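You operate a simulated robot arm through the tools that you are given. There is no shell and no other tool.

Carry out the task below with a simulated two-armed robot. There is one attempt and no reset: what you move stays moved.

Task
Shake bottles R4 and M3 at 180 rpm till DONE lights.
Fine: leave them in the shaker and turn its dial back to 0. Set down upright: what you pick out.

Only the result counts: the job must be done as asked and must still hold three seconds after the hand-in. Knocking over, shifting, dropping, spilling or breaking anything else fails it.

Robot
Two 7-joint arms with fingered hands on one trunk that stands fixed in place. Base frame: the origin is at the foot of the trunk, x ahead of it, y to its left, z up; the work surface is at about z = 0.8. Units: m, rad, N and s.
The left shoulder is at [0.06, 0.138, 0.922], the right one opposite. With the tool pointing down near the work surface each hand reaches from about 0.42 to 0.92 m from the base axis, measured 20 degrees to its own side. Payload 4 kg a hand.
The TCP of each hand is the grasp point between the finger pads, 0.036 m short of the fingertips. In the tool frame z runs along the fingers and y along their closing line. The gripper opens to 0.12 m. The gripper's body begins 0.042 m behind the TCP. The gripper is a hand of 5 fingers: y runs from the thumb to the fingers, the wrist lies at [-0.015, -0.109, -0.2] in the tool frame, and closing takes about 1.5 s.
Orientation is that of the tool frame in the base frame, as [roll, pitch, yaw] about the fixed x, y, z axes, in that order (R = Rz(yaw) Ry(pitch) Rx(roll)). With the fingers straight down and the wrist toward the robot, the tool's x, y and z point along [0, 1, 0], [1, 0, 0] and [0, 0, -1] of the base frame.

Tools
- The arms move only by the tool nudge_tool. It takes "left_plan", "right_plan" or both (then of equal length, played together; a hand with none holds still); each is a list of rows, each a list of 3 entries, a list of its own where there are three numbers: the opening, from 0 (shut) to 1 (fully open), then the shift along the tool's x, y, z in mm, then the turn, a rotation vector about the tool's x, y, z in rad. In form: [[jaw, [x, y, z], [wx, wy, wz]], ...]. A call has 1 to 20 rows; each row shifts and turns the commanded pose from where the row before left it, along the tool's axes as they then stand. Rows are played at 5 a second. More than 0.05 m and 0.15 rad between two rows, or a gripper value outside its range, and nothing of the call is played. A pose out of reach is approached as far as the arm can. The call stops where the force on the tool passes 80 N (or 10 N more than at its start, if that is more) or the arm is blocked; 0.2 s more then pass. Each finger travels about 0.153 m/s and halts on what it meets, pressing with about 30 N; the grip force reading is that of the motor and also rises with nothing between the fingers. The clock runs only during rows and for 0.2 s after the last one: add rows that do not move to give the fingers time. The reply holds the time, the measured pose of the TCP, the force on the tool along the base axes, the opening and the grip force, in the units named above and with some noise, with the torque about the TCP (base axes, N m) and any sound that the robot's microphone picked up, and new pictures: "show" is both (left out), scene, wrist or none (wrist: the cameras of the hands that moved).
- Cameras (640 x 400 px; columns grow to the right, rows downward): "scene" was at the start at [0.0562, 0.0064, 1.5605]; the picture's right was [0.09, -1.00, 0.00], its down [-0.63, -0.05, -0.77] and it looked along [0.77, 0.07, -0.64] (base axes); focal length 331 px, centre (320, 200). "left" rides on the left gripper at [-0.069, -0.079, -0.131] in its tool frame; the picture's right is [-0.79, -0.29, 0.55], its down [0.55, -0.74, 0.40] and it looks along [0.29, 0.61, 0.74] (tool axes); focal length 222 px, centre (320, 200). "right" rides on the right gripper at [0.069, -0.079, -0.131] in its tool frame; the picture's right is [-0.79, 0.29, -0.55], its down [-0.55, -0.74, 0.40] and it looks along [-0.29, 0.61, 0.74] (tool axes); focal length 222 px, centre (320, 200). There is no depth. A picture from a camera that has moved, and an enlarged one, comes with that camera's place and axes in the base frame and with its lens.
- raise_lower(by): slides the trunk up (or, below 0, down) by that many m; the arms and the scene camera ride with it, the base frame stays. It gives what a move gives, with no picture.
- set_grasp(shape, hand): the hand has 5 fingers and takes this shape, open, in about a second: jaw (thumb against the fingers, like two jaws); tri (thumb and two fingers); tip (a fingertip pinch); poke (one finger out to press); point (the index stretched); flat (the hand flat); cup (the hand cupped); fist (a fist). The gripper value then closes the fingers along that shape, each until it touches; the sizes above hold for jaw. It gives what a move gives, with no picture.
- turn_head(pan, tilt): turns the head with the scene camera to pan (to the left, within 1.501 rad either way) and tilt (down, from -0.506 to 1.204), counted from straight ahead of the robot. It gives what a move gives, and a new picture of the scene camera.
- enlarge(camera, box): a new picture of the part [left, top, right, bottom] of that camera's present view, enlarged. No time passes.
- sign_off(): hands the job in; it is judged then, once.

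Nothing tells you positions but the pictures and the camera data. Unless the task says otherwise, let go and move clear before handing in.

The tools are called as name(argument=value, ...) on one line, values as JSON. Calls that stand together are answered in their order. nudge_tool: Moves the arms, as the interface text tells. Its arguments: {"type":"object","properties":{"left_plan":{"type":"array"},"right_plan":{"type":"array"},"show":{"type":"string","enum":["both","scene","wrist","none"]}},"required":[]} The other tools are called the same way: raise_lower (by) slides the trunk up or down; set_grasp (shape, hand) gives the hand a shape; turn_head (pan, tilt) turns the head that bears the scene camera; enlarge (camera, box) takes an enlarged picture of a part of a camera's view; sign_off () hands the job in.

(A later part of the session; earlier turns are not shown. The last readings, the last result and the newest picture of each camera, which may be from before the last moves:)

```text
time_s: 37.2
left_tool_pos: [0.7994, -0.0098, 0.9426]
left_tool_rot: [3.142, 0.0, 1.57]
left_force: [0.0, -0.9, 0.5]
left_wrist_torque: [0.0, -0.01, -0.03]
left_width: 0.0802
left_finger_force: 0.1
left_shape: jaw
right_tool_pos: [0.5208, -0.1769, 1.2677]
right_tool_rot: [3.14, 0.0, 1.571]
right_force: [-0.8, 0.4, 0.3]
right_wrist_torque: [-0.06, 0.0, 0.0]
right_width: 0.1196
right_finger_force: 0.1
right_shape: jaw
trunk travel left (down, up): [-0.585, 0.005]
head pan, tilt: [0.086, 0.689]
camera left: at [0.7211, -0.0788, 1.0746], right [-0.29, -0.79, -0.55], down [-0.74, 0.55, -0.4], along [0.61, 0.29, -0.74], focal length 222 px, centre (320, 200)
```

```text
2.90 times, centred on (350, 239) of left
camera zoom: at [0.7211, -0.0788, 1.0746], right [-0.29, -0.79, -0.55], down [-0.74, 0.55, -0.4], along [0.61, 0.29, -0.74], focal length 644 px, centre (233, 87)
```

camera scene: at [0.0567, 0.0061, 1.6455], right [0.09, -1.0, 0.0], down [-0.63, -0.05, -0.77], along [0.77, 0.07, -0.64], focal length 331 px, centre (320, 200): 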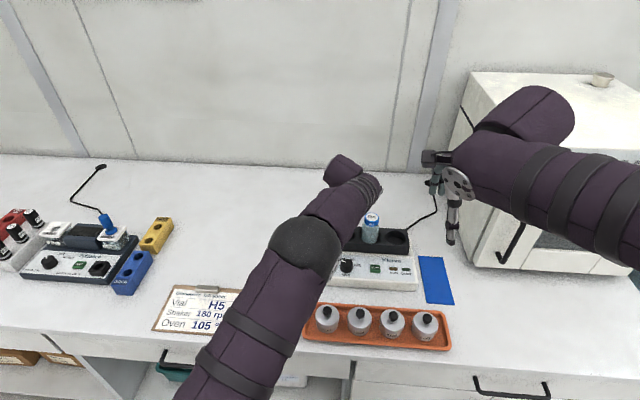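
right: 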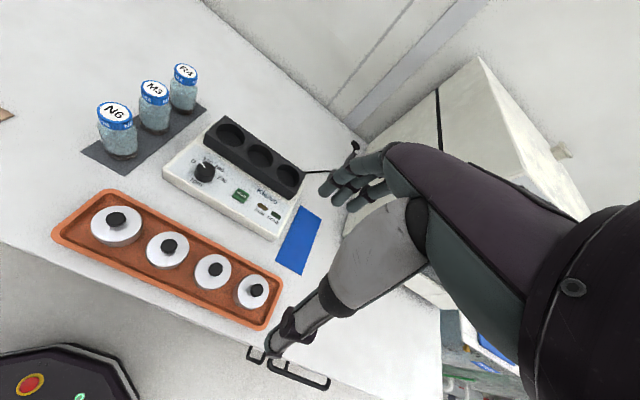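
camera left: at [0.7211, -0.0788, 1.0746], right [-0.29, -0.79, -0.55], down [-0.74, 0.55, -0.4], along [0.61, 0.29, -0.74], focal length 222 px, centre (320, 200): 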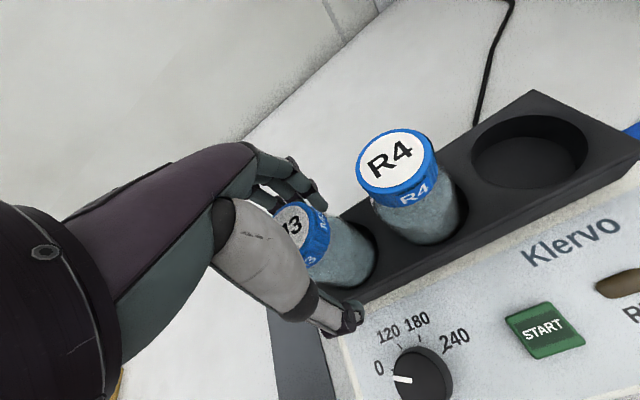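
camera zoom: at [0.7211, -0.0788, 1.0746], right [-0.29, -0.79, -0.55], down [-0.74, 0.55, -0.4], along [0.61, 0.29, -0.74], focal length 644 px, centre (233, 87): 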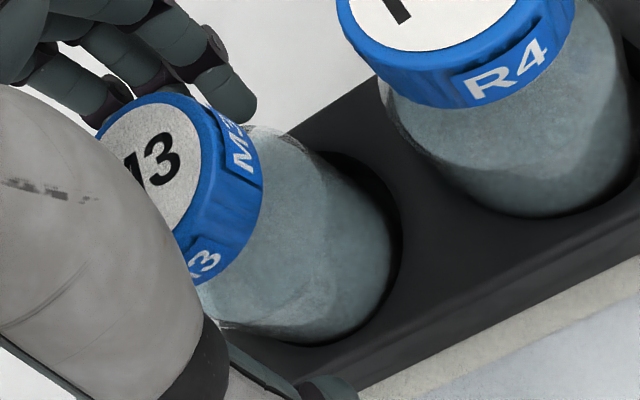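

Both bottles are seated. I'll raise the left hand clear and park it back on the left side.

nudge_tool(left_plan=[[0.67, [0, 0, -15], [0, 0, 0]], [0.67, [0, 0, -25], [0, 0, 0]], [0.67, [0, 0, -30], [0, 0, 0]], [0.67, [0, 0, -30], [0, 0, 0]], [0.67, [20, -20, -20], [0, 0, 0]], [0.67, [32, -30, -15], [0, 0, 0]], [0.67, [32, -30, -15], [0, 0, 0]], [0.67, [32, -30, -15], [0, 0, 0]], [0.67, [32, -30, -15], [0, 0, 0]], [0.67, [32, -30, -15], [0, 0, 0]], [0.67, [32, -30, -15], [0, 0, 0]], [0.67, [32, -30, -10], [0, 0, 0]], [0.67, [32, -30, 0], [0, 0, 0]], [0.67, [32, -30, 0], [0, 0, 0]], [0.67, [0, 0, 0], [0, 0, 0]]], show="scene")

enlarge(camera="scene", box=[316, 200, 428, 270])

enlarge(camera="right", box=[70, 20, 350, 195])

```text
time_s: 40.4
left_tool_pos: [0.5113, 0.2983, 1.1605]
left_tool_rot: [-3.141, -0.001, 1.57]
left_force: [0.2, 0.1, -0.1]
left_wrist_torque: [-0.02, 0.01, 0.0]
left_width: 0.0802
left_finger_force: 0.1
left_shape: jaw
right_tool_pos: [0.5215, -0.1767, 1.2698]
right_tool_rot: [3.141, 0.001, 1.571]
right_force: [-0.5, 0.0, -0.5]
right_wrist_torque: [0.02, 0.03, 0.02]
right_width: 0.1195
right_finger_force: 0.1
right_shape: jaw
trunk travel left (down, up): [-0.585, 0.005]
head pan, tilt: [0.086, 0.689]
camera scene: at [0.0567, 0.0065, 1.6455], right [0.09, -1.0, 0.0], down [-0.63, -0.05, -0.77], along [0.77, 0.07, -0.64], focal length 331 px, centre (320, 200)
```

scene: 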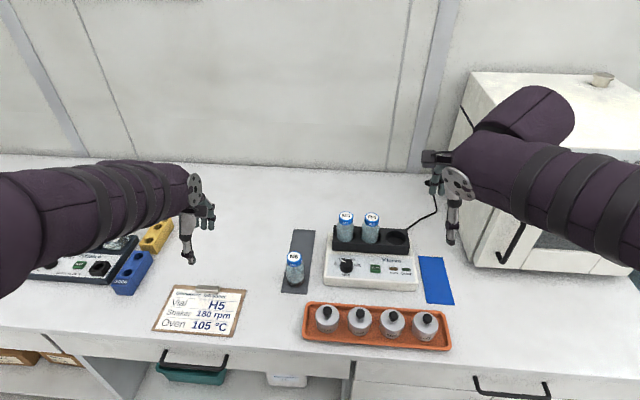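

```text
5.71 times, centred on (372, 235) of scene
camera zoom: at [0.0567, 0.0065, 1.6455], right [0.09, -1.0, 0.0], down [-0.63, -0.05, -0.77], along [0.77, 0.07, -0.64], focal length 1891 px, centre (23, 0)
```

zoom: 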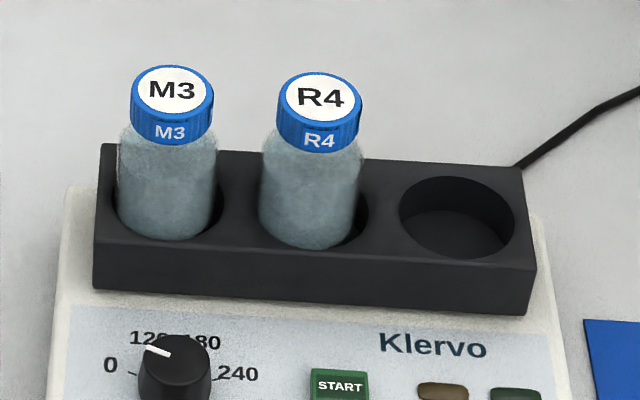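

```text
2.29 times, centred on (210, 108) of right
camera zoom: at [0.4405, -0.1082, 1.3995], right [0.29, -0.78, 0.55], down [-0.73, -0.55, -0.4], along [0.61, -0.29, -0.74], focal length 508 px, centre (571, 411)
```

zoom: 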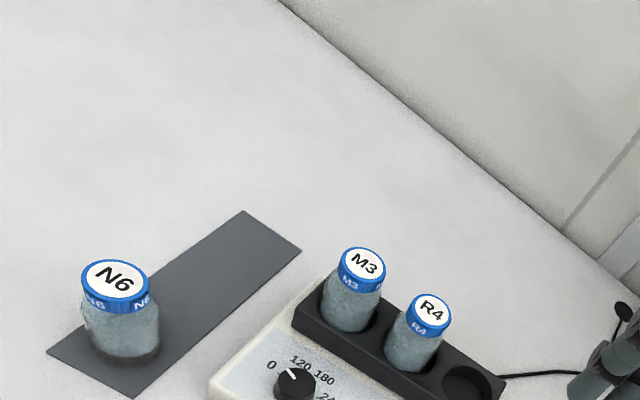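

Both bottles stand upright in wells 1 and 2, and the dial still points to 0. Next is the dial with the right hand: I'll first yaw that hand about 100° counter-clockwise so the clockwise turn ends in a comfortable pose.

nudge_tool(right_plan=[[0.6, [0, 0, 0], [0, 0, -0.1454]], [0.55, [0, 0, 0], [0, 0, -0.1454]], [0.55, [0, 0, 0], [0, 0, -0.1454]], [0.55, [0, 0, 0], [0, 0, -0.1454]], [0.55, [0, 0, 0], [0, 0, -0.1454]], [0.55, [0, 0, 0], [0, 0, -0.1454]], [0.55, [0, 0, 0], [0, 0, -0.1454]], [0.55, [0, 0, 0], [0, 0, -0.1454]], [0.55, [0, 0, 0], [0, 0, -0.1454]], [0.55, [0, 0, 0], [0, 0, -0.1454]], [0.55, [0, 0, 0], [0, 0, -0.1454]], [0.55, [0, 0, 0], [0, 0, -0.1454]], [0.55, [0, 0, 0], [0, 0, 0]], [0.55, [0, 0, 0], [0, 0, 0]]], show="both")

```text
time_s: 43.4
left_tool_pos: [0.5108, 0.2974, 1.1613]
left_tool_rot: [-3.141, 0.001, 1.571]
left_force: [0.3, 0.3, 0.3]
left_wrist_torque: [0.0, 0.0, -0.01]
left_width: 0.0802
left_finger_force: 0.1
left_shape: jaw
right_tool_pos: [0.5212, -0.1763, 1.2684]
right_tool_rot: [-3.141, 0.0, -2.966]
right_force: [-0.2, -1.2, -0.5]
right_wrist_torque: [-0.01, -0.01, -0.01]
right_width: 0.0661
right_finger_force: 0.1
right_shape: jaw
trunk travel left (down, up): [-0.585, 0.005]
head pan, tilt: [0.086, 0.689]
camera scene: at [0.0565, 0.0064, 1.6455], right [0.09, -1.0, 0.0], down [-0.63, -0.05, -0.77], along [0.77, 0.07, -0.64], focal length 331 px, centre (320, 200)
camera right: at [0.465, -0.2677, 1.3993], right [0.72, 0.42, 0.55], down [0.67, -0.63, -0.4], along [0.17, 0.65, -0.74], focal length 222 px, centre (320, 200)
```

scene: 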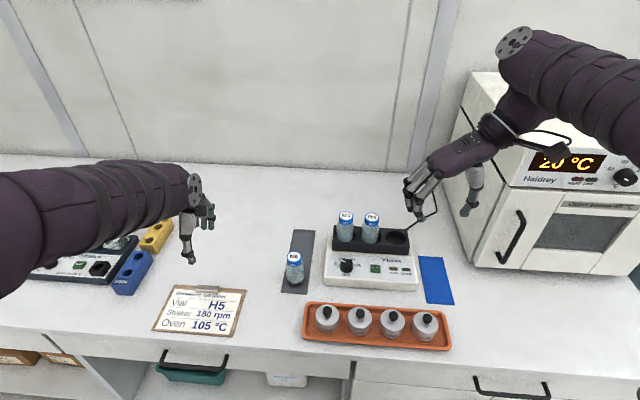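
right: 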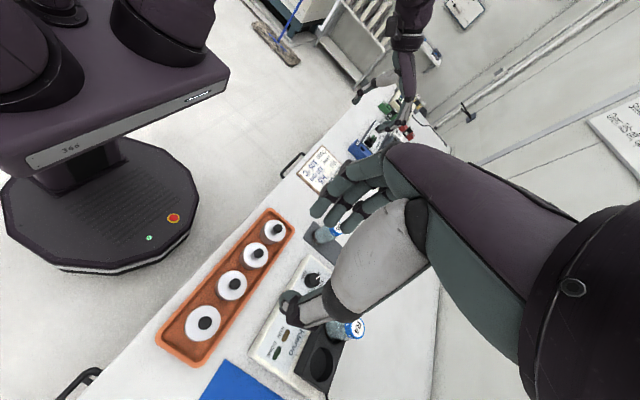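

The hand is turned, with the wrist to the right. Now I'll bring it above the dial at about (0.70, -0.018), with the tips some 75 mm over the knob.

nudge_tool(right_plan=[[0.55, [-22.8, 13.9, 31], [0, 0, 0]], [0.55, [-22.8, 13.9, 31], [0, 0, 0]], [0.55, [-22.8, 13.9, 31], [0, 0, 0]], [0.55, [-22.8, 13.9, 31], [0, 0, 0]], [0.55, [-22.8, 13.9, 31], [0, 0, 0]], [0.55, [-22.8, 13.9, 31], [0, 0, 0]], [0.55, [-22.8, 13.9, 31], [0, 0, 0]], [0.55, [-22.8, 13.9, 31], [0, 0, 0]], [0.55, [-22.8, 13.9, 31], [0, 0, 0]], [0.55, [0, 0, 0], [0, 0, 0]], [0.55, [0, 0, 0], [0, 0, 0]]], show="both")

enlarge(camera="scene", box=[308, 230, 420, 300])

```text
time_s: 45.8
left_tool_pos: [0.5111, 0.297, 1.1609]
left_tool_rot: [3.141, -0.001, 1.573]
left_force: [0.4, -0.2, 0.6]
left_wrist_torque: [0.01, -0.02, 0.04]
left_width: 0.0802
left_finger_force: 0.0
left_shape: jaw
right_tool_pos: [0.699, -0.0165, 0.991]
right_tool_rot: [-3.141, -0.001, -2.965]
right_force: [0.0, 0.5, 0.1]
right_wrist_torque: [0.0, 0.0, 0.01]
right_width: 0.0664
right_finger_force: 0.1
right_shape: jaw
trunk travel left (down, up): [-0.585, 0.005]
head pan, tilt: [0.086, 0.689]
camera scene: at [0.0568, 0.0066, 1.6455], right [0.09, -1.0, 0.0], down [-0.63, -0.05, -0.77], along [0.77, 0.07, -0.64], focal length 331 px, centre (320, 200)
camera right: at [0.644, -0.1078, 1.1208], right [0.72, 0.42, 0.55], down [0.67, -0.63, -0.4], along [0.17, 0.65, -0.74], focal length 222 px, centre (320, 200)
```

scene: 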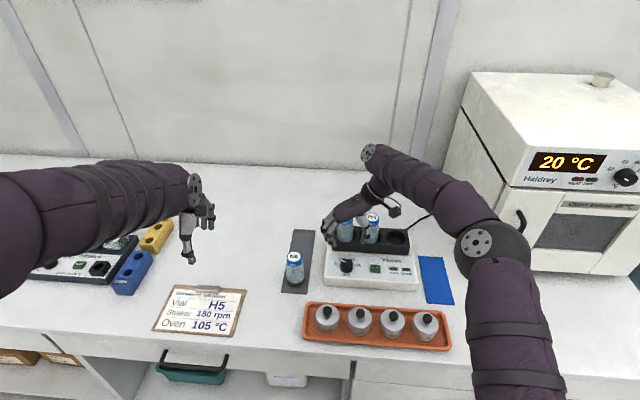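
right: 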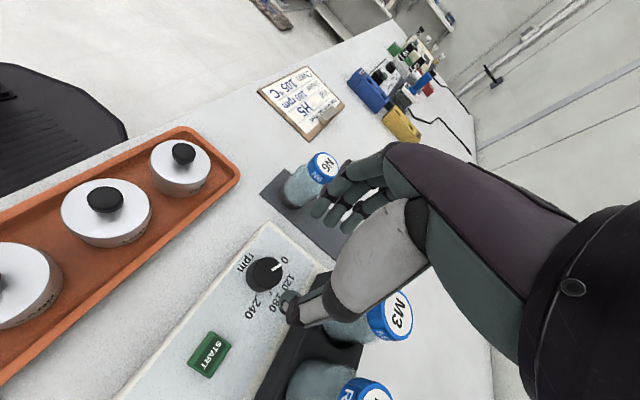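

```text
5.71 times, centred on (364, 265) of scene
camera zoom: at [0.0568, 0.0066, 1.6455], right [0.09, -1.0, 0.0], down [-0.63, -0.05, -0.77], along [0.77, 0.07, -0.64], focal length 1891 px, centre (69, -171)
```

zoom: 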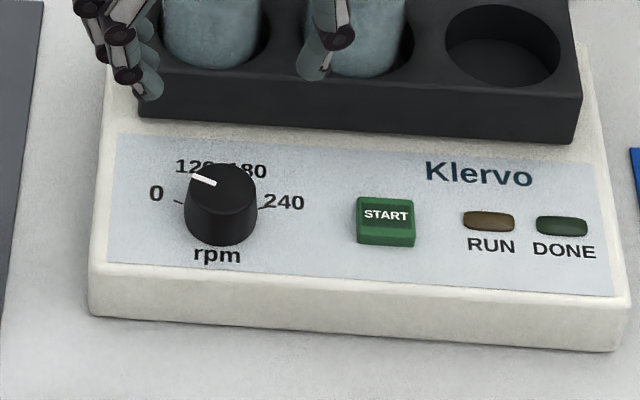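

The scene shows the fingers above and beyond the dial, and the right camera sees the knob clearly. I'll zoom in to measure the knob relative to the hand.

enlarge(camera="right", box=[220, 230, 332, 300])

enlarge(camera="scene", box=[308, 215, 372, 255])

```text
5.71 times, centred on (276, 265) of right
camera zoom: at [0.644, -0.1078, 1.1208], right [0.72, 0.42, 0.55], down [0.67, -0.63, -0.4], along [0.17, 0.65, -0.74], focal length 1269 px, centre (571, -171)
```

zoom: 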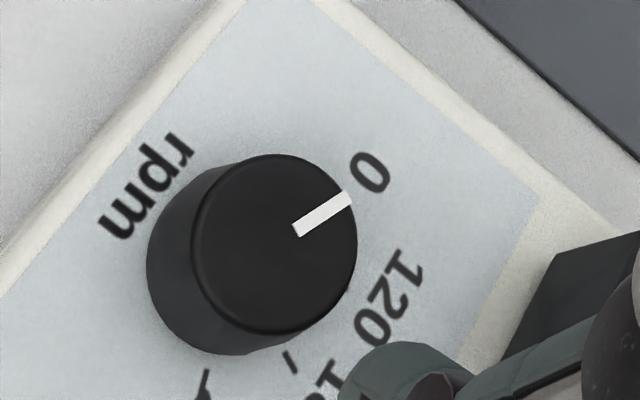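

```text
10.00 times, centred on (340, 235) of scene
camera zoom: at [0.0568, 0.0066, 1.6455], right [0.09, -1.0, 0.0], down [-0.63, -0.05, -0.77], along [0.77, 0.07, -0.64], focal length 3309 px, centre (120, -150)
```

zoom: 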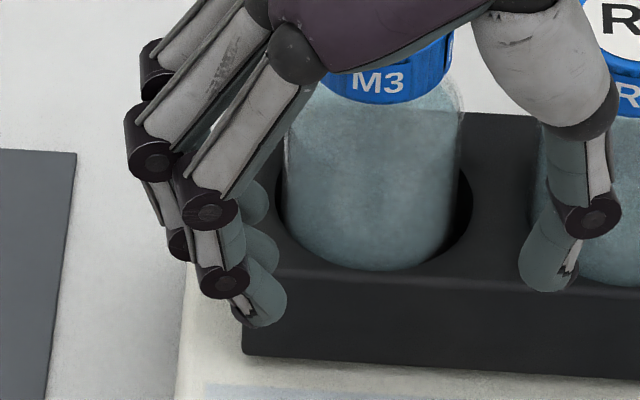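

The knob is centred within about 3 mm of the hand, at about (0.701, -0.019) with its top near z 0.875. I'll correct for that and lower until the tips are around the knob's top.

nudge_tool(right_plan=[[0.55, [-1.3, -3.3, 15], [0, 0, 0]], [0.55, [0, 0, 15], [0, 0, 0]], [0.55, [0, 0, 15], [0, 0, 0]], [0.55, [0, 0, 15], [0, 0, 0]], [0.55, [0, 0, 14], [0, 0, 0]], [0.55, [0, 0, 0], [0, 0, 0]]], show="both")

enlarge(camera="right", box=[220, 200, 380, 300])

enlarge(camera="scene", box=[308, 240, 388, 290])

```text
time_s: 47.2
left_tool_pos: [0.5104, 0.2975, 1.162]
left_tool_rot: [3.141, -0.001, 1.57]
left_force: [-0.8, 0.8, 0.3]
left_wrist_torque: [0.0, 0.02, 0.0]
left_width: 0.0802
left_finger_force: 0.0
left_shape: jaw
right_tool_pos: [0.7016, -0.0197, 0.9166]
right_tool_rot: [3.14, 0.0, -2.965]
right_force: [-0.7, -0.5, 0.1]
right_wrist_torque: [-0.02, 0.0, 0.01]
right_width: 0.0666
right_finger_force: 0.0
right_shape: jaw
trunk travel left (down, up): [-0.585, 0.005]
head pan, tilt: [0.086, 0.689]
camera scene: at [0.0561, 0.0065, 1.6455], right [0.09, -1.0, 0.0], down [-0.63, -0.05, -0.77], along [0.77, 0.07, -0.64], focal length 331 px, centre (320, 200)
camera right: at [0.6468, -0.1113, 1.0469], right [0.72, 0.42, 0.55], down [0.67, -0.63, -0.4], along [0.17, 0.65, -0.74], focal length 222 px, centre (320, 200)
```

scene: 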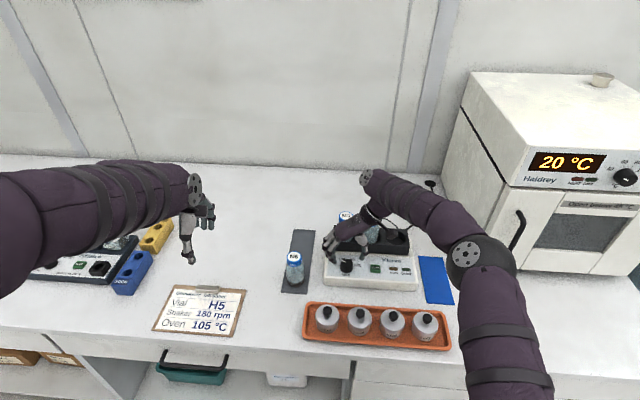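
right: 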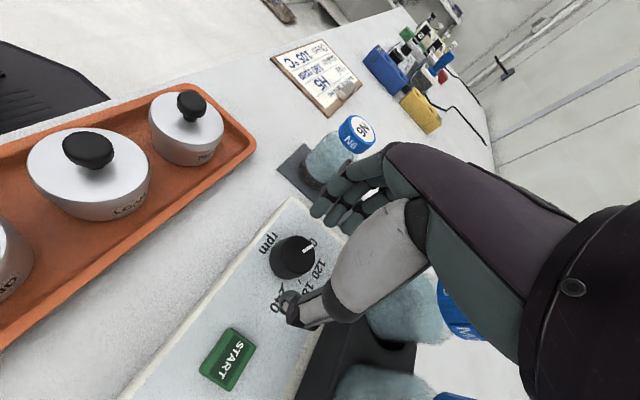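

```text
4.00 times, centred on (300, 250) of right
camera zoom: at [0.6468, -0.1113, 1.0469], right [0.72, 0.42, 0.55], down [0.67, -0.63, -0.4], along [0.17, 0.65, -0.74], focal length 888 px, centre (400, 0)
```

zoom: 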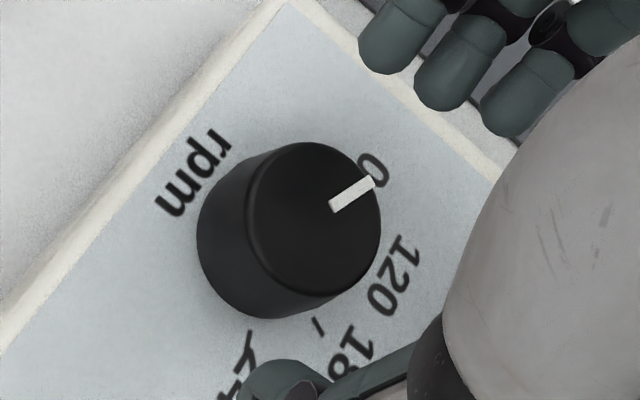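

```text
8.00 times, centred on (348, 265) of scene
camera zoom: at [0.0561, 0.0065, 1.6455], right [0.09, -1.0, 0.0], down [-0.63, -0.05, -0.77], along [0.77, 0.07, -0.64], focal length 2648 px, centre (96, -320)
```

zoom: 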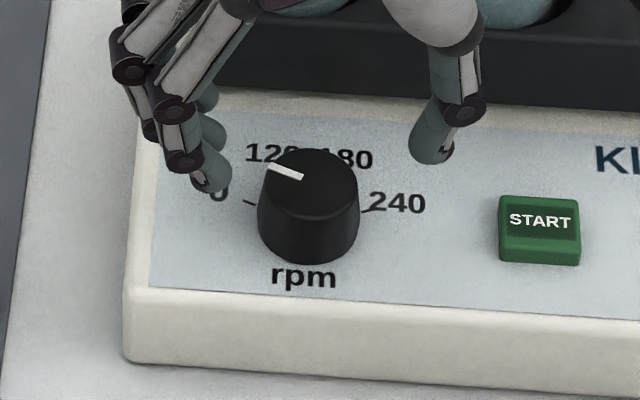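

The hand is centred over the knob, with the tips just above its top. I'll lower 19 mm so the tips flank the upper part of the knob and stay clear of the panel.

nudge_tool(right_plan=[[0.55, [0, 0, 7], [0, 0, 0]], [0.55, [0, 0, 6], [0, 0, 0]], [0.55, [0, 0, 6], [0, 0, 0]], [0.55, [0, 0, 0], [0, 0, 0]]], show="wrist")

enlarge(camera="right", box=[220, 190, 380, 290])

enlarge(camera="scene", box=[308, 240, 388, 290])

```text
time_s: 48.2
left_tool_pos: [0.5119, 0.2974, 1.1618]
left_tool_rot: [-3.142, 0.0, 1.569]
left_force: [0.5, 0.2, 0.2]
left_wrist_torque: [-0.03, 0.0, 0.01]
left_width: 0.0802
left_finger_force: 0.2
left_shape: jaw
right_tool_pos: [0.7024, -0.0191, 0.8976]
right_tool_rot: [3.141, 0.0, -2.968]
right_force: [0.7, -0.6, 0.1]
right_wrist_torque: [0.01, -0.02, -0.03]
right_width: 0.0662
right_finger_force: 0.1
right_shape: jaw
trunk travel left (down, up): [-0.585, 0.005]
head pan, tilt: [0.086, 0.689]
camera right: at [0.6466, -0.1112, 1.0276], right [0.72, 0.42, 0.55], down [0.67, -0.63, -0.4], along [0.17, 0.65, -0.74], focal length 222 px, centre (320, 200)
```

right: 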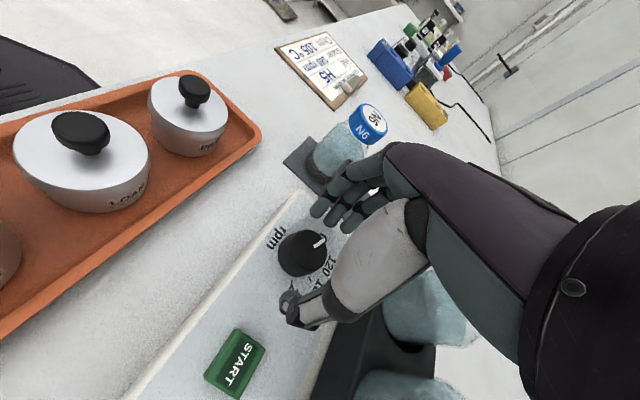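

```text
4.00 times, centred on (300, 240) of right
camera zoom: at [0.6466, -0.1112, 1.0276], right [0.72, 0.42, 0.55], down [0.67, -0.63, -0.4], along [0.17, 0.65, -0.74], focal length 888 px, centre (400, 40)
```

zoom: 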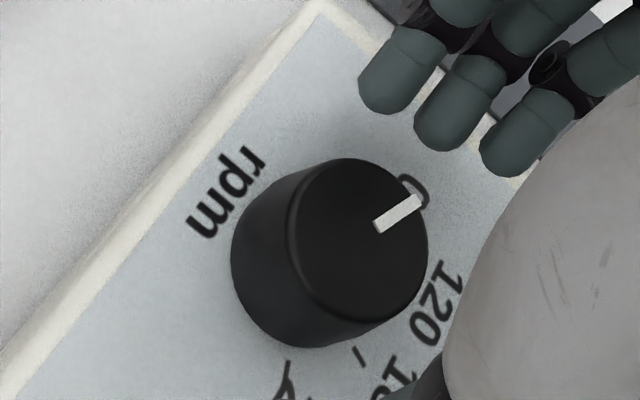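

```text
8.00 times, centred on (348, 265) of scene
camera zoom: at [0.0563, 0.0064, 1.6455], right [0.09, -1.0, 0.0], down [-0.63, -0.05, -0.77], along [0.77, 0.07, -0.64], focal length 2648 px, centre (96, -320)
```

zoom: 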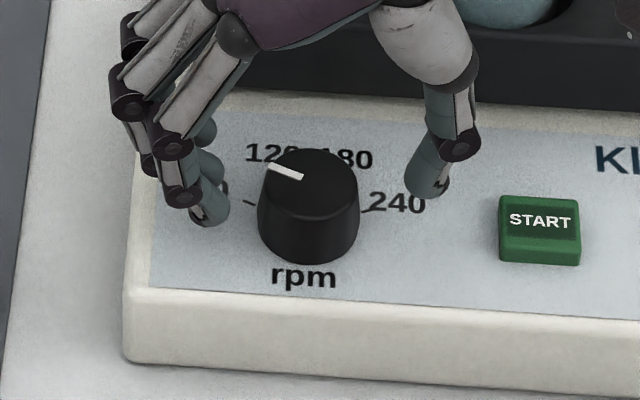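

The fingers flank the knob. It sits about 2 mm toward the finger side, so I'll shift that way, lower 4 mm more, then close.

nudge_tool(right_plan=[[0.55, [0, 2, 2], [0, 0, 0]], [0.55, [0, 0, 2], [0, 0, 0]], [0.5, [0, 0, 0], [0, 0, 0]], [0.4, [0, 0, 0], [0, 0, 0]], [0.3, [0, 0, 0], [0, 0, 0]], [0.2, [0, 0, 0], [0, 0, 0]], [0.0, [0, 0, 0], [0, 0, 0]], [0.0, [0, 0, 0], [0, 0, 0]], [0.0, [0, 0, 0], [0, 0, 0]]], show="wrist")

enlarge(camera="right", box=[220, 190, 380, 290])

enlarge(camera="scene", box=[308, 240, 388, 290])

```text
time_s: 50.2
left_tool_pos: [0.5108, 0.2965, 1.163]
left_tool_rot: [3.14, 0.0, 1.57]
left_force: [-0.5, 0.0, -0.4]
left_wrist_torque: [-0.02, 0.02, 0.02]
left_width: 0.08
left_finger_force: 0.0
left_shape: jaw
right_tool_pos: [0.7019, -0.0189, 0.8921]
right_tool_rot: [3.141, -0.002, -2.968]
right_force: [-0.6, -5.1, 0.2]
right_wrist_torque: [-0.09, -0.02, 0.04]
right_width: 0.027
right_finger_force: 30.4
right_shape: jaw
trunk travel left (down, up): [-0.585, 0.005]
head pan, tilt: [0.086, 0.689]
camera right: at [0.6465, -0.1102, 1.023], right [0.72, 0.42, 0.55], down [0.67, -0.63, -0.4], along [0.18, 0.65, -0.74], focal length 222 px, centre (320, 200)
```

right: 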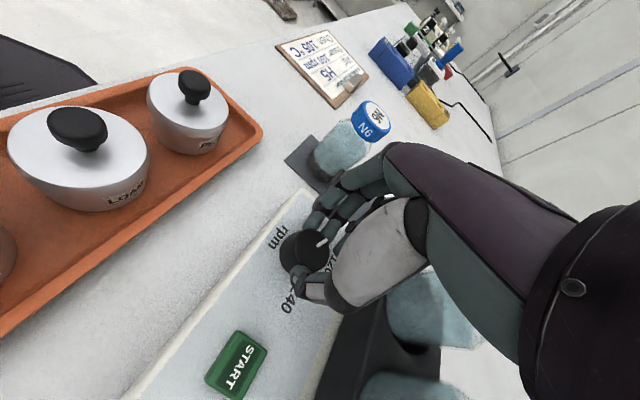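

```text
4.00 times, centred on (300, 240) of right
camera zoom: at [0.6465, -0.1102, 1.023], right [0.72, 0.42, 0.55], down [0.67, -0.63, -0.4], along [0.18, 0.65, -0.74], focal length 888 px, centre (400, 40)
```

zoom: 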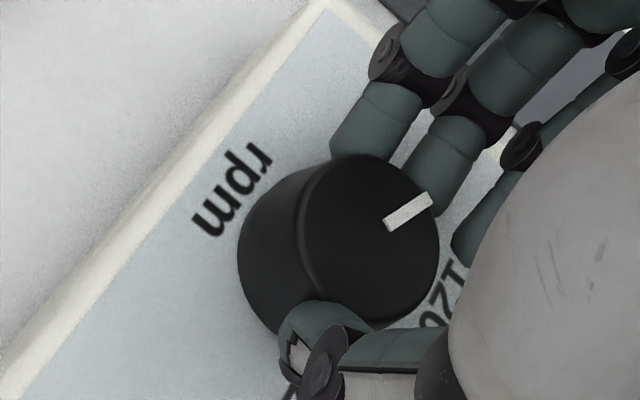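

```text
8.00 times, centred on (348, 265) of scene
camera zoom: at [0.0564, 0.0059, 1.6455], right [0.09, -1.0, 0.0], down [-0.63, -0.05, -0.77], along [0.77, 0.07, -0.64], focal length 2648 px, centre (96, -320)
```

zoom: 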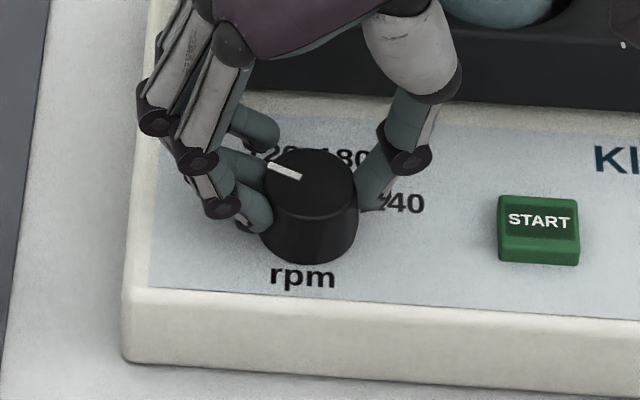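

The knob is clasped between thumb and two fingers, with a slight -5 N side load. I'll ease back 1 mm and start turning clockwise, about 48° first, to see how it responds.

nudge_tool(right_plan=[[0.0, [0, -1, 0], [0, 0, 0]], [0.0, [0, 0, 0], [0, 0, 0.12]], [0.0, [0, 0, 0], [0, 0, 0.12]], [0.0, [0, 0, 0], [0, 0, 0.12]], [0.0, [0, 0, 0], [0, 0, 0.12]], [0.0, [0, 0, 0], [0, 0, 0]]], show="wrist")

enlarge(camera="scene", box=[308, 240, 388, 290])

enlarge(camera="right", box=[220, 190, 380, 290])

```text
time_s: 51.6
left_tool_pos: [0.5096, 0.2966, 1.1626]
left_tool_rot: [-3.139, 0.001, 1.57]
left_force: [0.3, 0.0, -0.2]
left_wrist_torque: [-0.03, -0.05, 0.01]
left_width: 0.0801
left_finger_force: 0.1
left_shape: jaw
right_tool_pos: [0.702, -0.0188, 0.8933]
right_tool_rot: [-3.141, -0.003, 2.836]
right_force: [-3.6, -2.0, -2.9]
right_wrist_torque: [0.0, 0.12, 0.02]
right_width: 0.027
right_finger_force: 30.0
right_shape: jaw
trunk travel left (down, up): [-0.585, 0.005]
head pan, tilt: [0.086, 0.689]
camera right: at [0.6109, -0.075, 1.0233], right [0.84, 0.04, 0.55], down [0.3, -0.87, -0.4], along [0.46, 0.5, -0.74], focal length 222 px, centre (320, 200)
```

right: 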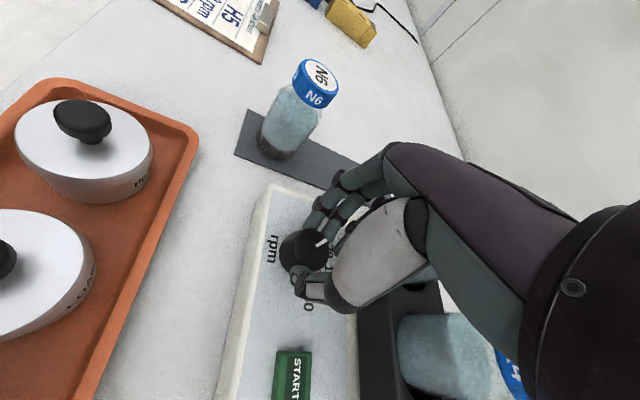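

```text
8.00 times, centred on (348, 265) of scene
camera zoom: at [0.0561, 0.0062, 1.6455], right [0.09, -1.0, 0.0], down [-0.63, -0.05, -0.77], along [0.77, 0.07, -0.64], focal length 2648 px, centre (96, -320)
```

zoom: 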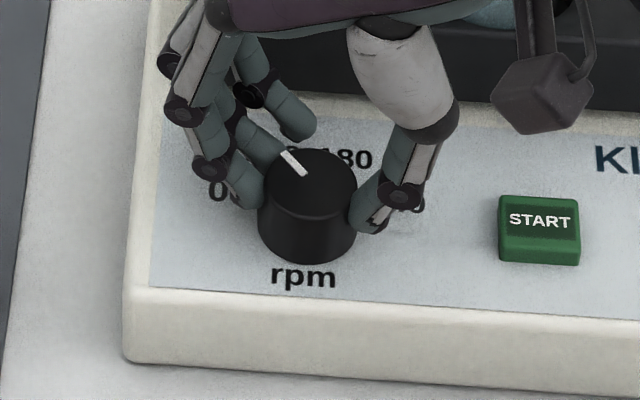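

```text
4.00 times, centred on (300, 240) of right
camera zoom: at [0.6109, -0.075, 1.0233], right [0.84, 0.04, 0.55], down [0.3, -0.87, -0.4], along [0.46, 0.5, -0.74], focal length 888 px, centre (400, 40)
```

zoom: 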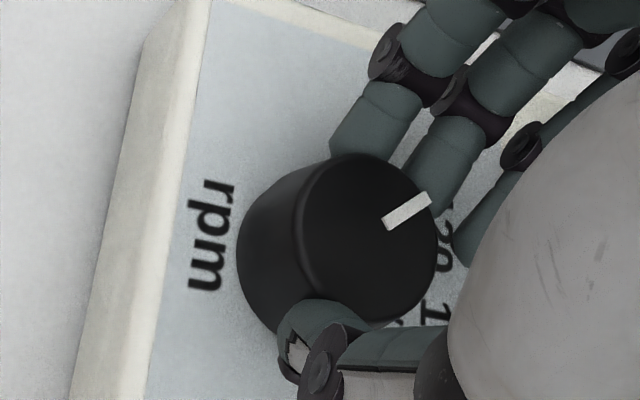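

The knob turns with the hand without slipping. I'll keep turning clockwise toward 180.

nudge_tool(right_plan=[[0.0, [0, 0, 0], [0, 0, 0.12]], [0.0, [0, 0, 0], [0, 0, 0.12]], [0.0, [0, 0, 0], [0, 0, 0.12]], [0.0, [0, 0, 0], [0, 0, 0.12]], [0.0, [0, 0, 0], [0, 0, 0.12]], [0.0, [0, 0, 0], [0, 0, 0.12]], [0.0, [0, 0, 0], [0, 0, 0]]], show="wrist")

enlarge(camera="scene", box=[308, 240, 388, 290])

enlarge(camera="right", box=[220, 190, 380, 290])

```text
time_s: 53.2
left_tool_pos: [0.5108, 0.2975, 1.1624]
left_tool_rot: [-3.141, 0.0, 1.57]
left_force: [-0.8, 0.6, -1.0]
left_wrist_torque: [0.04, 0.01, -0.02]
left_width: 0.0801
left_finger_force: 0.1
left_shape: jaw
right_tool_pos: [0.7023, -0.0193, 0.8931]
right_tool_rot: [-3.14, -0.001, 2.115]
right_force: [-8.1, 1.1, -3.0]
right_wrist_torque: [0.07, 0.21, -0.01]
right_width: 0.0271
right_finger_force: 30.2
right_shape: jaw
trunk travel left (down, up): [-0.585, 0.005]
head pan, tilt: [0.086, 0.689]
camera right: at [0.597, -0.0018, 1.0235], right [0.66, -0.52, 0.55], down [-0.34, -0.85, -0.4], along [0.67, 0.07, -0.74], focal length 222 px, centre (320, 200)
```

right: 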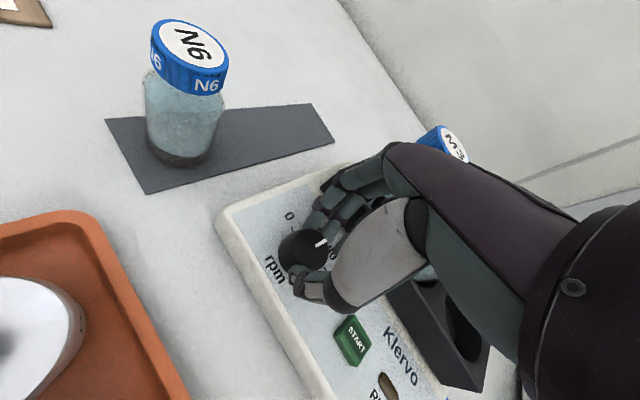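

```text
8.00 times, centred on (348, 265) of scene
camera zoom: at [0.0557, 0.0064, 1.6455], right [0.09, -1.0, 0.0], down [-0.63, -0.05, -0.77], along [0.77, 0.07, -0.64], focal length 2648 px, centre (96, -320)
```

zoom: 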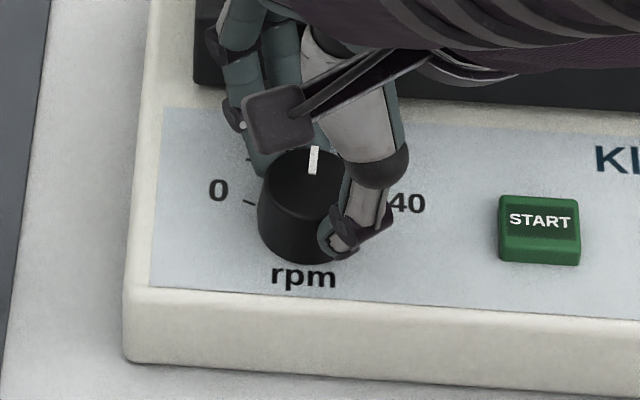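

```text
4.00 times, centred on (300, 240) of right
camera zoom: at [0.597, -0.0018, 1.0235], right [0.66, -0.52, 0.55], down [-0.34, -0.85, -0.4], along [0.67, 0.07, -0.74], focal length 888 px, centre (400, 40)
```

zoom: 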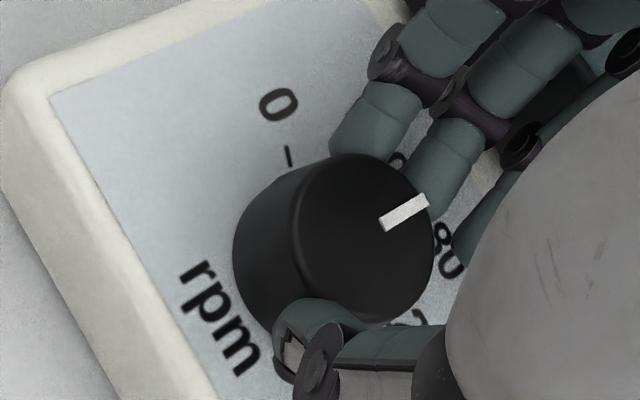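

The pointer is at about -3° (straight ahead) after 69° of turn. I'll turn the remaining 28° or so, easing off the sideways load a little.

nudge_tool(right_plan=[[0.0, [0.4, -0.7, 0], [0, 0, 0.12]], [0.0, [0, 0, 0], [0, 0, 0.12]], [0.0, [0, 0, 0], [0, 0, 0.12]], [0.0, [0, 0, 0], [0, 0, 0.12]], [0.0, [0, 0, 0], [0, 0, 0]]], show="wrist")

enlarge(camera="scene", box=[308, 240, 388, 290])

enlarge(camera="right", box=[220, 190, 380, 290])

enlarge(camera="left", box=[440, 60, 640, 185])

```text
time_s: 54.4
left_tool_pos: [0.51, 0.298, 1.1617]
left_tool_rot: [-3.14, 0.001, 1.571]
left_force: [-1.0, -0.6, -0.5]
left_wrist_torque: [-0.01, -0.01, -0.02]
left_width: 0.0799
left_finger_force: 0.1
left_shape: jaw
right_tool_pos: [0.7019, -0.0178, 0.8946]
right_tool_rot: [-3.141, -0.002, 1.634]
right_force: [-4.3, 0.9, -1.9]
right_wrist_torque: [0.06, 0.09, -0.01]
right_width: 0.0268
right_finger_force: 29.3
right_shape: jaw
trunk travel left (down, up): [-0.585, 0.005]
head pan, tilt: [0.086, 0.689]
camera right: at [0.6166, 0.0446, 1.0237], right [0.34, -0.77, 0.55], down [-0.7, -0.59, -0.4], along [0.63, -0.25, -0.74], focal length 222 px, centre (320, 200)
```

right: 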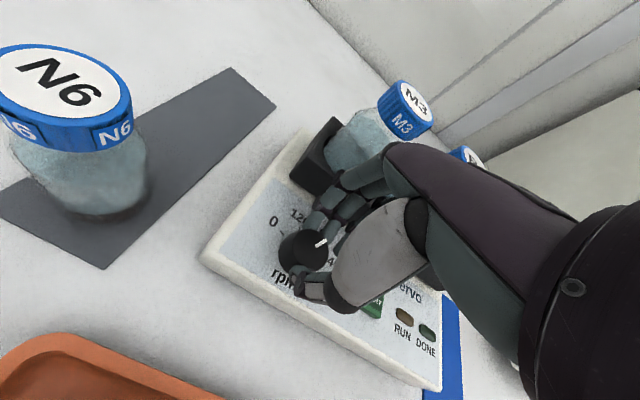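

```text
8.00 times, centred on (348, 265) of scene
camera zoom: at [0.0559, 0.0066, 1.6455], right [0.09, -1.0, 0.0], down [-0.63, -0.05, -0.77], along [0.77, 0.07, -0.64], focal length 2648 px, centre (96, -320)
```

zoom: 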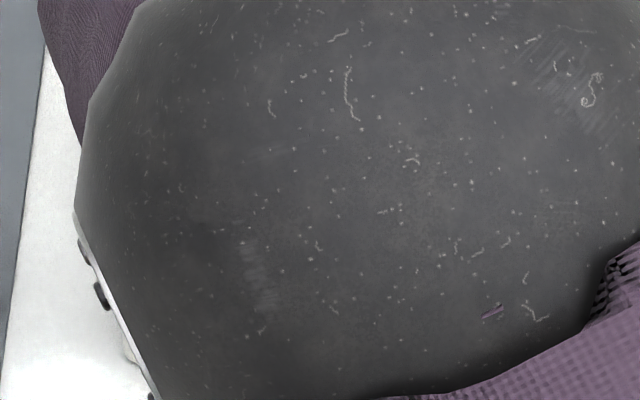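

```text
4.00 times, centred on (300, 240) of right
camera zoom: at [0.6166, 0.0446, 1.0237], right [0.34, -0.77, 0.55], down [-0.7, -0.59, -0.4], along [0.63, -0.25, -0.74], focal length 888 px, centre (400, 40)
```

zoom: 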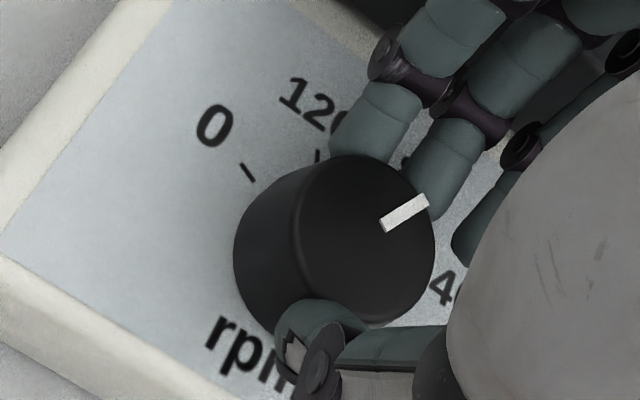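

```text
3.20 times, centred on (540, 122) of left
camera zoom: at [0.4317, 0.2278, 1.2937], right [-0.29, -0.79, -0.55], down [-0.74, 0.55, -0.4], along [0.61, 0.29, -0.74], focal length 711 px, centre (-384, 448)
```

zoom: 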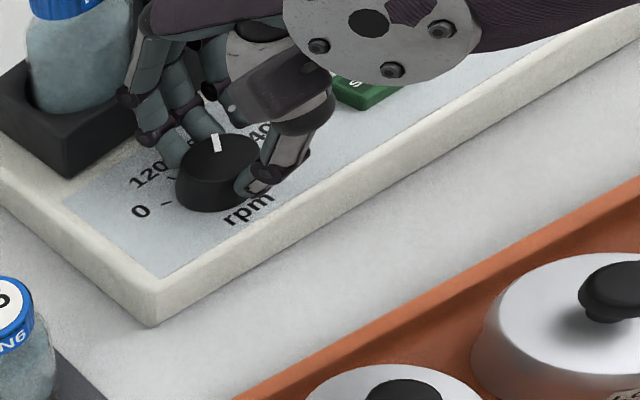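

I've turned about 96° and the pointer should be near 180. I'll let go, lift clear and check the pointer against the 180 tick.

nudge_tool(right_plan=[[0.3, [0, 0, 0], [0, 0, 0]], [0.45, [0, 0, 0], [0, 0, 0]], [0.55, [0, 0, 0], [0, 0, 0]], [0.55, [0, 0, 0], [0, 0, 0]], [0.55, [0, 0, -15], [0, 0, 0]], [0.55, [0, 0, -25], [0, 0, 0]], [0.55, [0, 0, -30], [0, 0, 0]], [0.55, [0, -20, -30], [0, 0, 0]], [0.55, [0, -40, -10], [0, 0, 0]], [0.55, [0, -40, 0], [0, 0, 0]], [0.55, [0, 0, 0], [0, 0, 0]], [0.55, [0, 0, 0], [0, 0, 0]]], show="both")

enlarge(camera="left", box=[440, 60, 640, 185])

```text
time_s: 57.0
left_tool_pos: [0.5108, 0.2976, 1.1622]
left_tool_rot: [-3.142, 0.0, 1.571]
left_force: [0.2, 0.0, -0.2]
left_wrist_torque: [0.02, -0.02, 0.01]
left_width: 0.0802
left_finger_force: 0.0
left_shape: jaw
right_tool_pos: [0.6044, -0.0254, 1.0041]
right_tool_rot: [-3.141, 0.0, 1.633]
right_force: [-0.2, -0.3, 0.3]
right_wrist_torque: [0.02, 0.01, 0.01]
right_width: 0.0659
right_finger_force: 0.2
right_shape: jaw
trunk travel left (down, up): [-0.585, 0.005]
head pan, tilt: [0.086, 0.689]
camera scene: at [0.0558, 0.0065, 1.6455], right [0.09, -1.0, 0.0], down [-0.63, -0.05, -0.77], along [0.77, 0.07, -0.64], focal length 331 px, centre (320, 200)
camera right: at [0.5191, 0.0376, 1.1338], right [0.34, -0.76, 0.55], down [-0.7, -0.6, -0.4], along [0.63, -0.25, -0.74], focal length 222 px, centre (320, 200)
```

scene: 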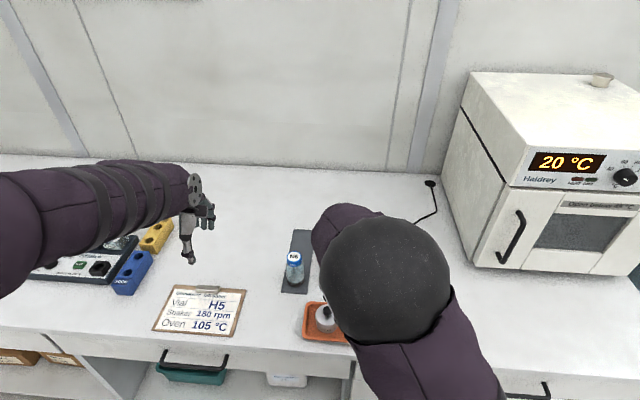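
right: 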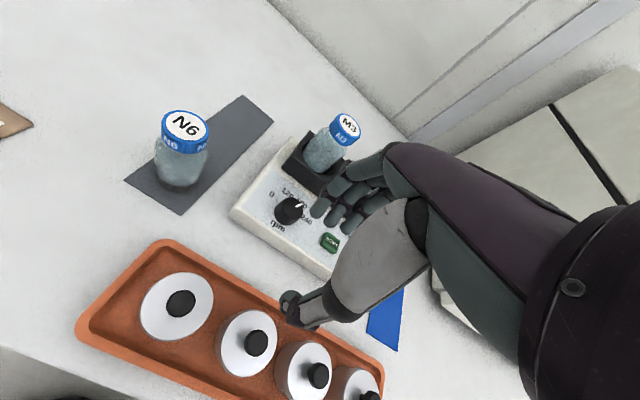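

```text
3.20 times, centred on (540, 122) of left
camera zoom: at [0.4316, 0.2277, 1.2937], right [-0.29, -0.79, -0.55], down [-0.74, 0.55, -0.4], along [0.61, 0.29, -0.74], focal length 711 px, centre (-384, 448)
```

zoom: 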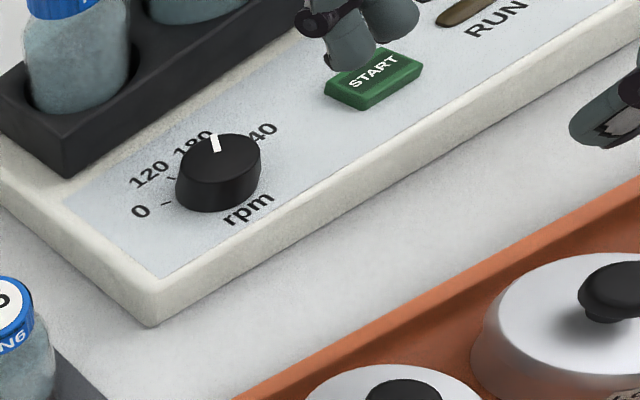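

The hand is clear of the knob. I'll zoom in on the dial from both wrist cameras.

enlarge(camera="right", box=[256, 180, 336, 230])

enlarge(camera="left", box=[472, 92, 536, 132])

```text
8.00 times, centred on (296, 205) of right
camera zoom: at [0.5191, 0.0376, 1.1338], right [0.34, -0.76, 0.55], down [-0.7, -0.6, -0.4], along [0.63, -0.25, -0.74], focal length 1777 px, centre (512, 160)
```

zoom: 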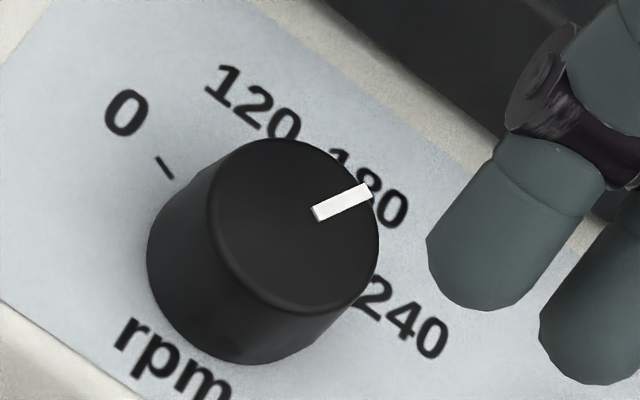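

```text
10.00 times, centred on (504, 112) of left
camera zoom: at [0.4316, 0.2277, 1.2937], right [-0.29, -0.79, -0.55], down [-0.74, 0.55, -0.4], along [0.61, 0.29, -0.74], focal length 2221 px, centre (-1520, 1080)
```

zoom: 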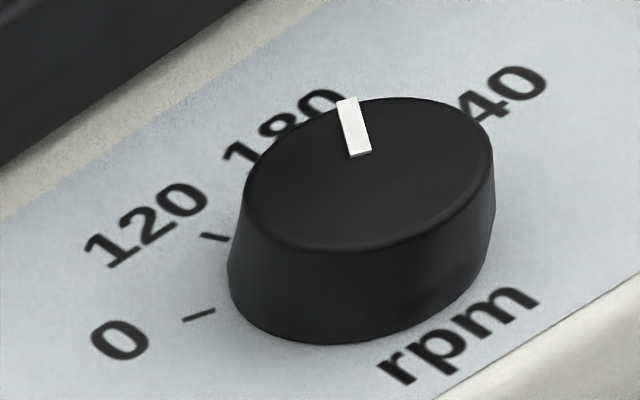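

The pointer reads about +28° while the tick spacing (45°) puts 180 at about +22.5°, so it's roughly 6° past. I'll re-grip at the same pose and turn back 0.1 rad.

nudge_tool(right_plan=[[0.55, [0, 40, 0], [0, 0, 0]], [0.55, [0, 40, 10], [0, 0, 0]], [0.55, [0, 20, 30], [0, 0, 0]], [0.55, [0, 0, 25], [0, 0, 0]], [0.55, [0, 0, 20], [0, 0, 0]], [0.55, [0, 0, 15], [0, 0, 0]], [0.55, [0, 0, 10], [0, 0, 0]], [0.55, [0, 0, 0], [0, 0, 0]]], show="wrist")

enlarge(camera="right", box=[220, 190, 380, 290])

```text
time_s: 58.8
left_tool_pos: [0.5087, 0.2973, 1.1628]
left_tool_rot: [3.141, 0.0, 1.57]
left_force: [0.3, 0.9, -0.1]
left_wrist_torque: [-0.02, -0.01, 0.0]
left_width: 0.0802
left_finger_force: 0.0
left_shape: jaw
right_tool_pos: [0.6998, -0.0176, 0.893]
right_tool_rot: [3.141, -0.002, 1.637]
right_force: [-13.4, -0.6, 10.7]
right_wrist_torque: [-0.16, -0.63, -0.13]
right_width: 0.0635
right_finger_force: 0.1
right_shape: jaw
trunk travel left (down, up): [-0.585, 0.005]
head pan, tilt: [0.086, 0.689]
camera right: at [0.6147, 0.0453, 1.0241], right [0.34, -0.76, 0.55], down [-0.7, -0.6, -0.4], along [0.63, -0.24, -0.74], focal length 222 px, centre (320, 200)
```

right: 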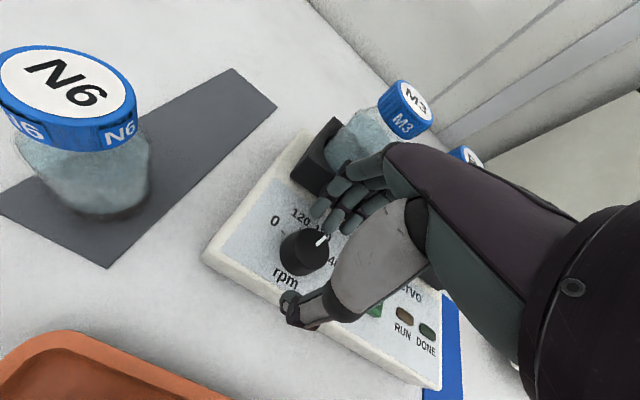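

```text
4.00 times, centred on (300, 240) of right
camera zoom: at [0.6147, 0.0453, 1.0241], right [0.34, -0.76, 0.55], down [-0.7, -0.6, -0.4], along [0.63, -0.24, -0.74], focal length 888 px, centre (400, 40)
```

zoom: 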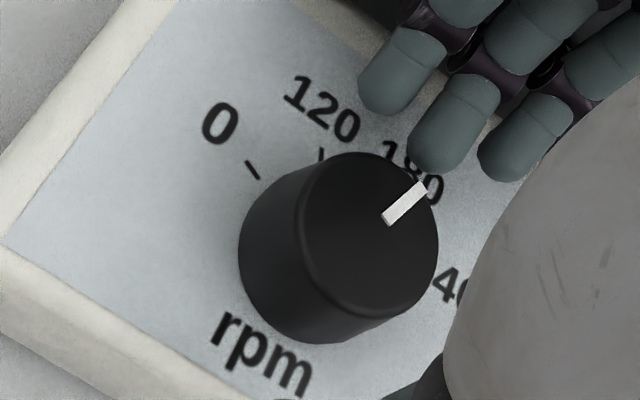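

I'm reading about 13 N backward and 11 N up, probably the open finger knuckles touching the block edge or M3. Closing onto the knob will pull the knuckles away, so I'll close and then check M3.

nudge_tool(right_plan=[[0.45, [0, 0, 0], [0, 0, 0]], [0.35, [0, 0, 0], [0, 0, 0]], [0.2, [0, 0, 0], [0, 0, 0]], [0.0, [0, 0, 0], [0, 0, 0]], [0.0, [0, 0, 0], [0, 0, 0]], [0.0, [0, 0, 0], [0, 0, 0]]], show="wrist")

enlarge(camera="right", box=[220, 70, 476, 230])

enlarge(camera="left", box=[440, 40, 600, 140])

```text
time_s: 60.2
left_tool_pos: [0.5111, 0.2976, 1.1609]
left_tool_rot: [3.14, -0.001, 1.572]
left_force: [0.1, 0.2, 0.1]
left_wrist_torque: [-0.03, -0.01, -0.01]
left_width: 0.08
left_finger_force: 0.1
left_shape: jaw
right_tool_pos: [0.7017, -0.0187, 0.8915]
right_tool_rot: [-3.139, 0.001, 1.635]
right_force: [-3.3, -1.3, -2.2]
right_wrist_torque: [-0.02, 0.03, -0.02]
right_width: 0.0276
right_finger_force: 30.2
right_shape: jaw
trunk travel left (down, up): [-0.585, 0.005]
head pan, tilt: [0.086, 0.689]
camera right: at [0.6163, 0.0445, 1.0224], right [0.34, -0.76, 0.55], down [-0.7, -0.6, -0.4], along [0.63, -0.25, -0.74], focal length 222 px, centre (320, 200)
```

right: 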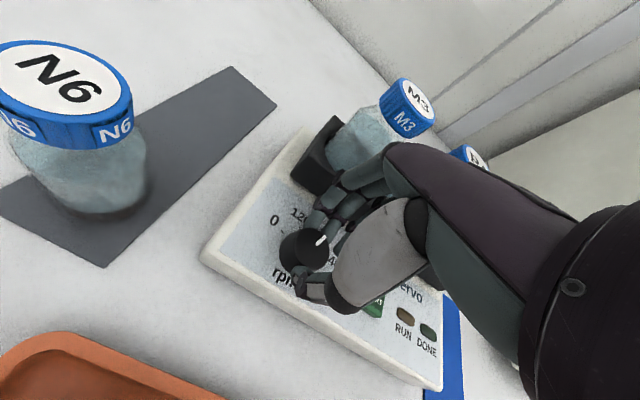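

```text
2.50 times, centred on (348, 150) of right
camera zoom: at [0.6163, 0.0445, 1.0224], right [0.34, -0.76, 0.55], down [-0.7, -0.6, -0.4], along [0.63, -0.25, -0.74], focal length 555 px, centre (250, 325)
```

zoom: 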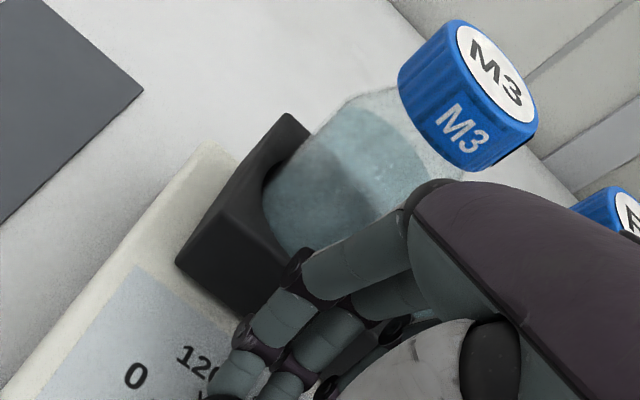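

```text
4.00 times, centred on (520, 90) of left
camera zoom: at [0.4319, 0.2276, 1.2936], right [-0.29, -0.79, -0.55], down [-0.74, 0.55, -0.4], along [0.61, 0.29, -0.74], focal length 888 px, centre (-480, 640)
```

zoom: 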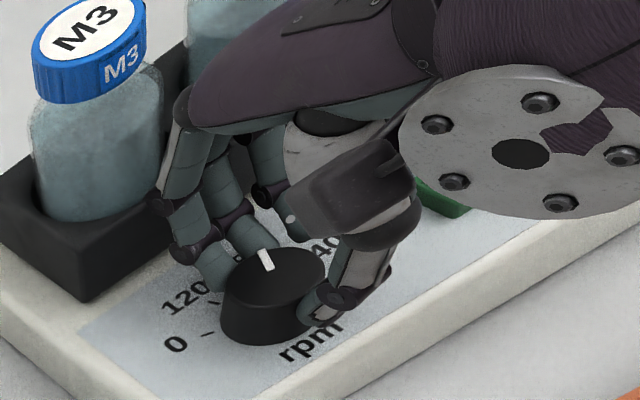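

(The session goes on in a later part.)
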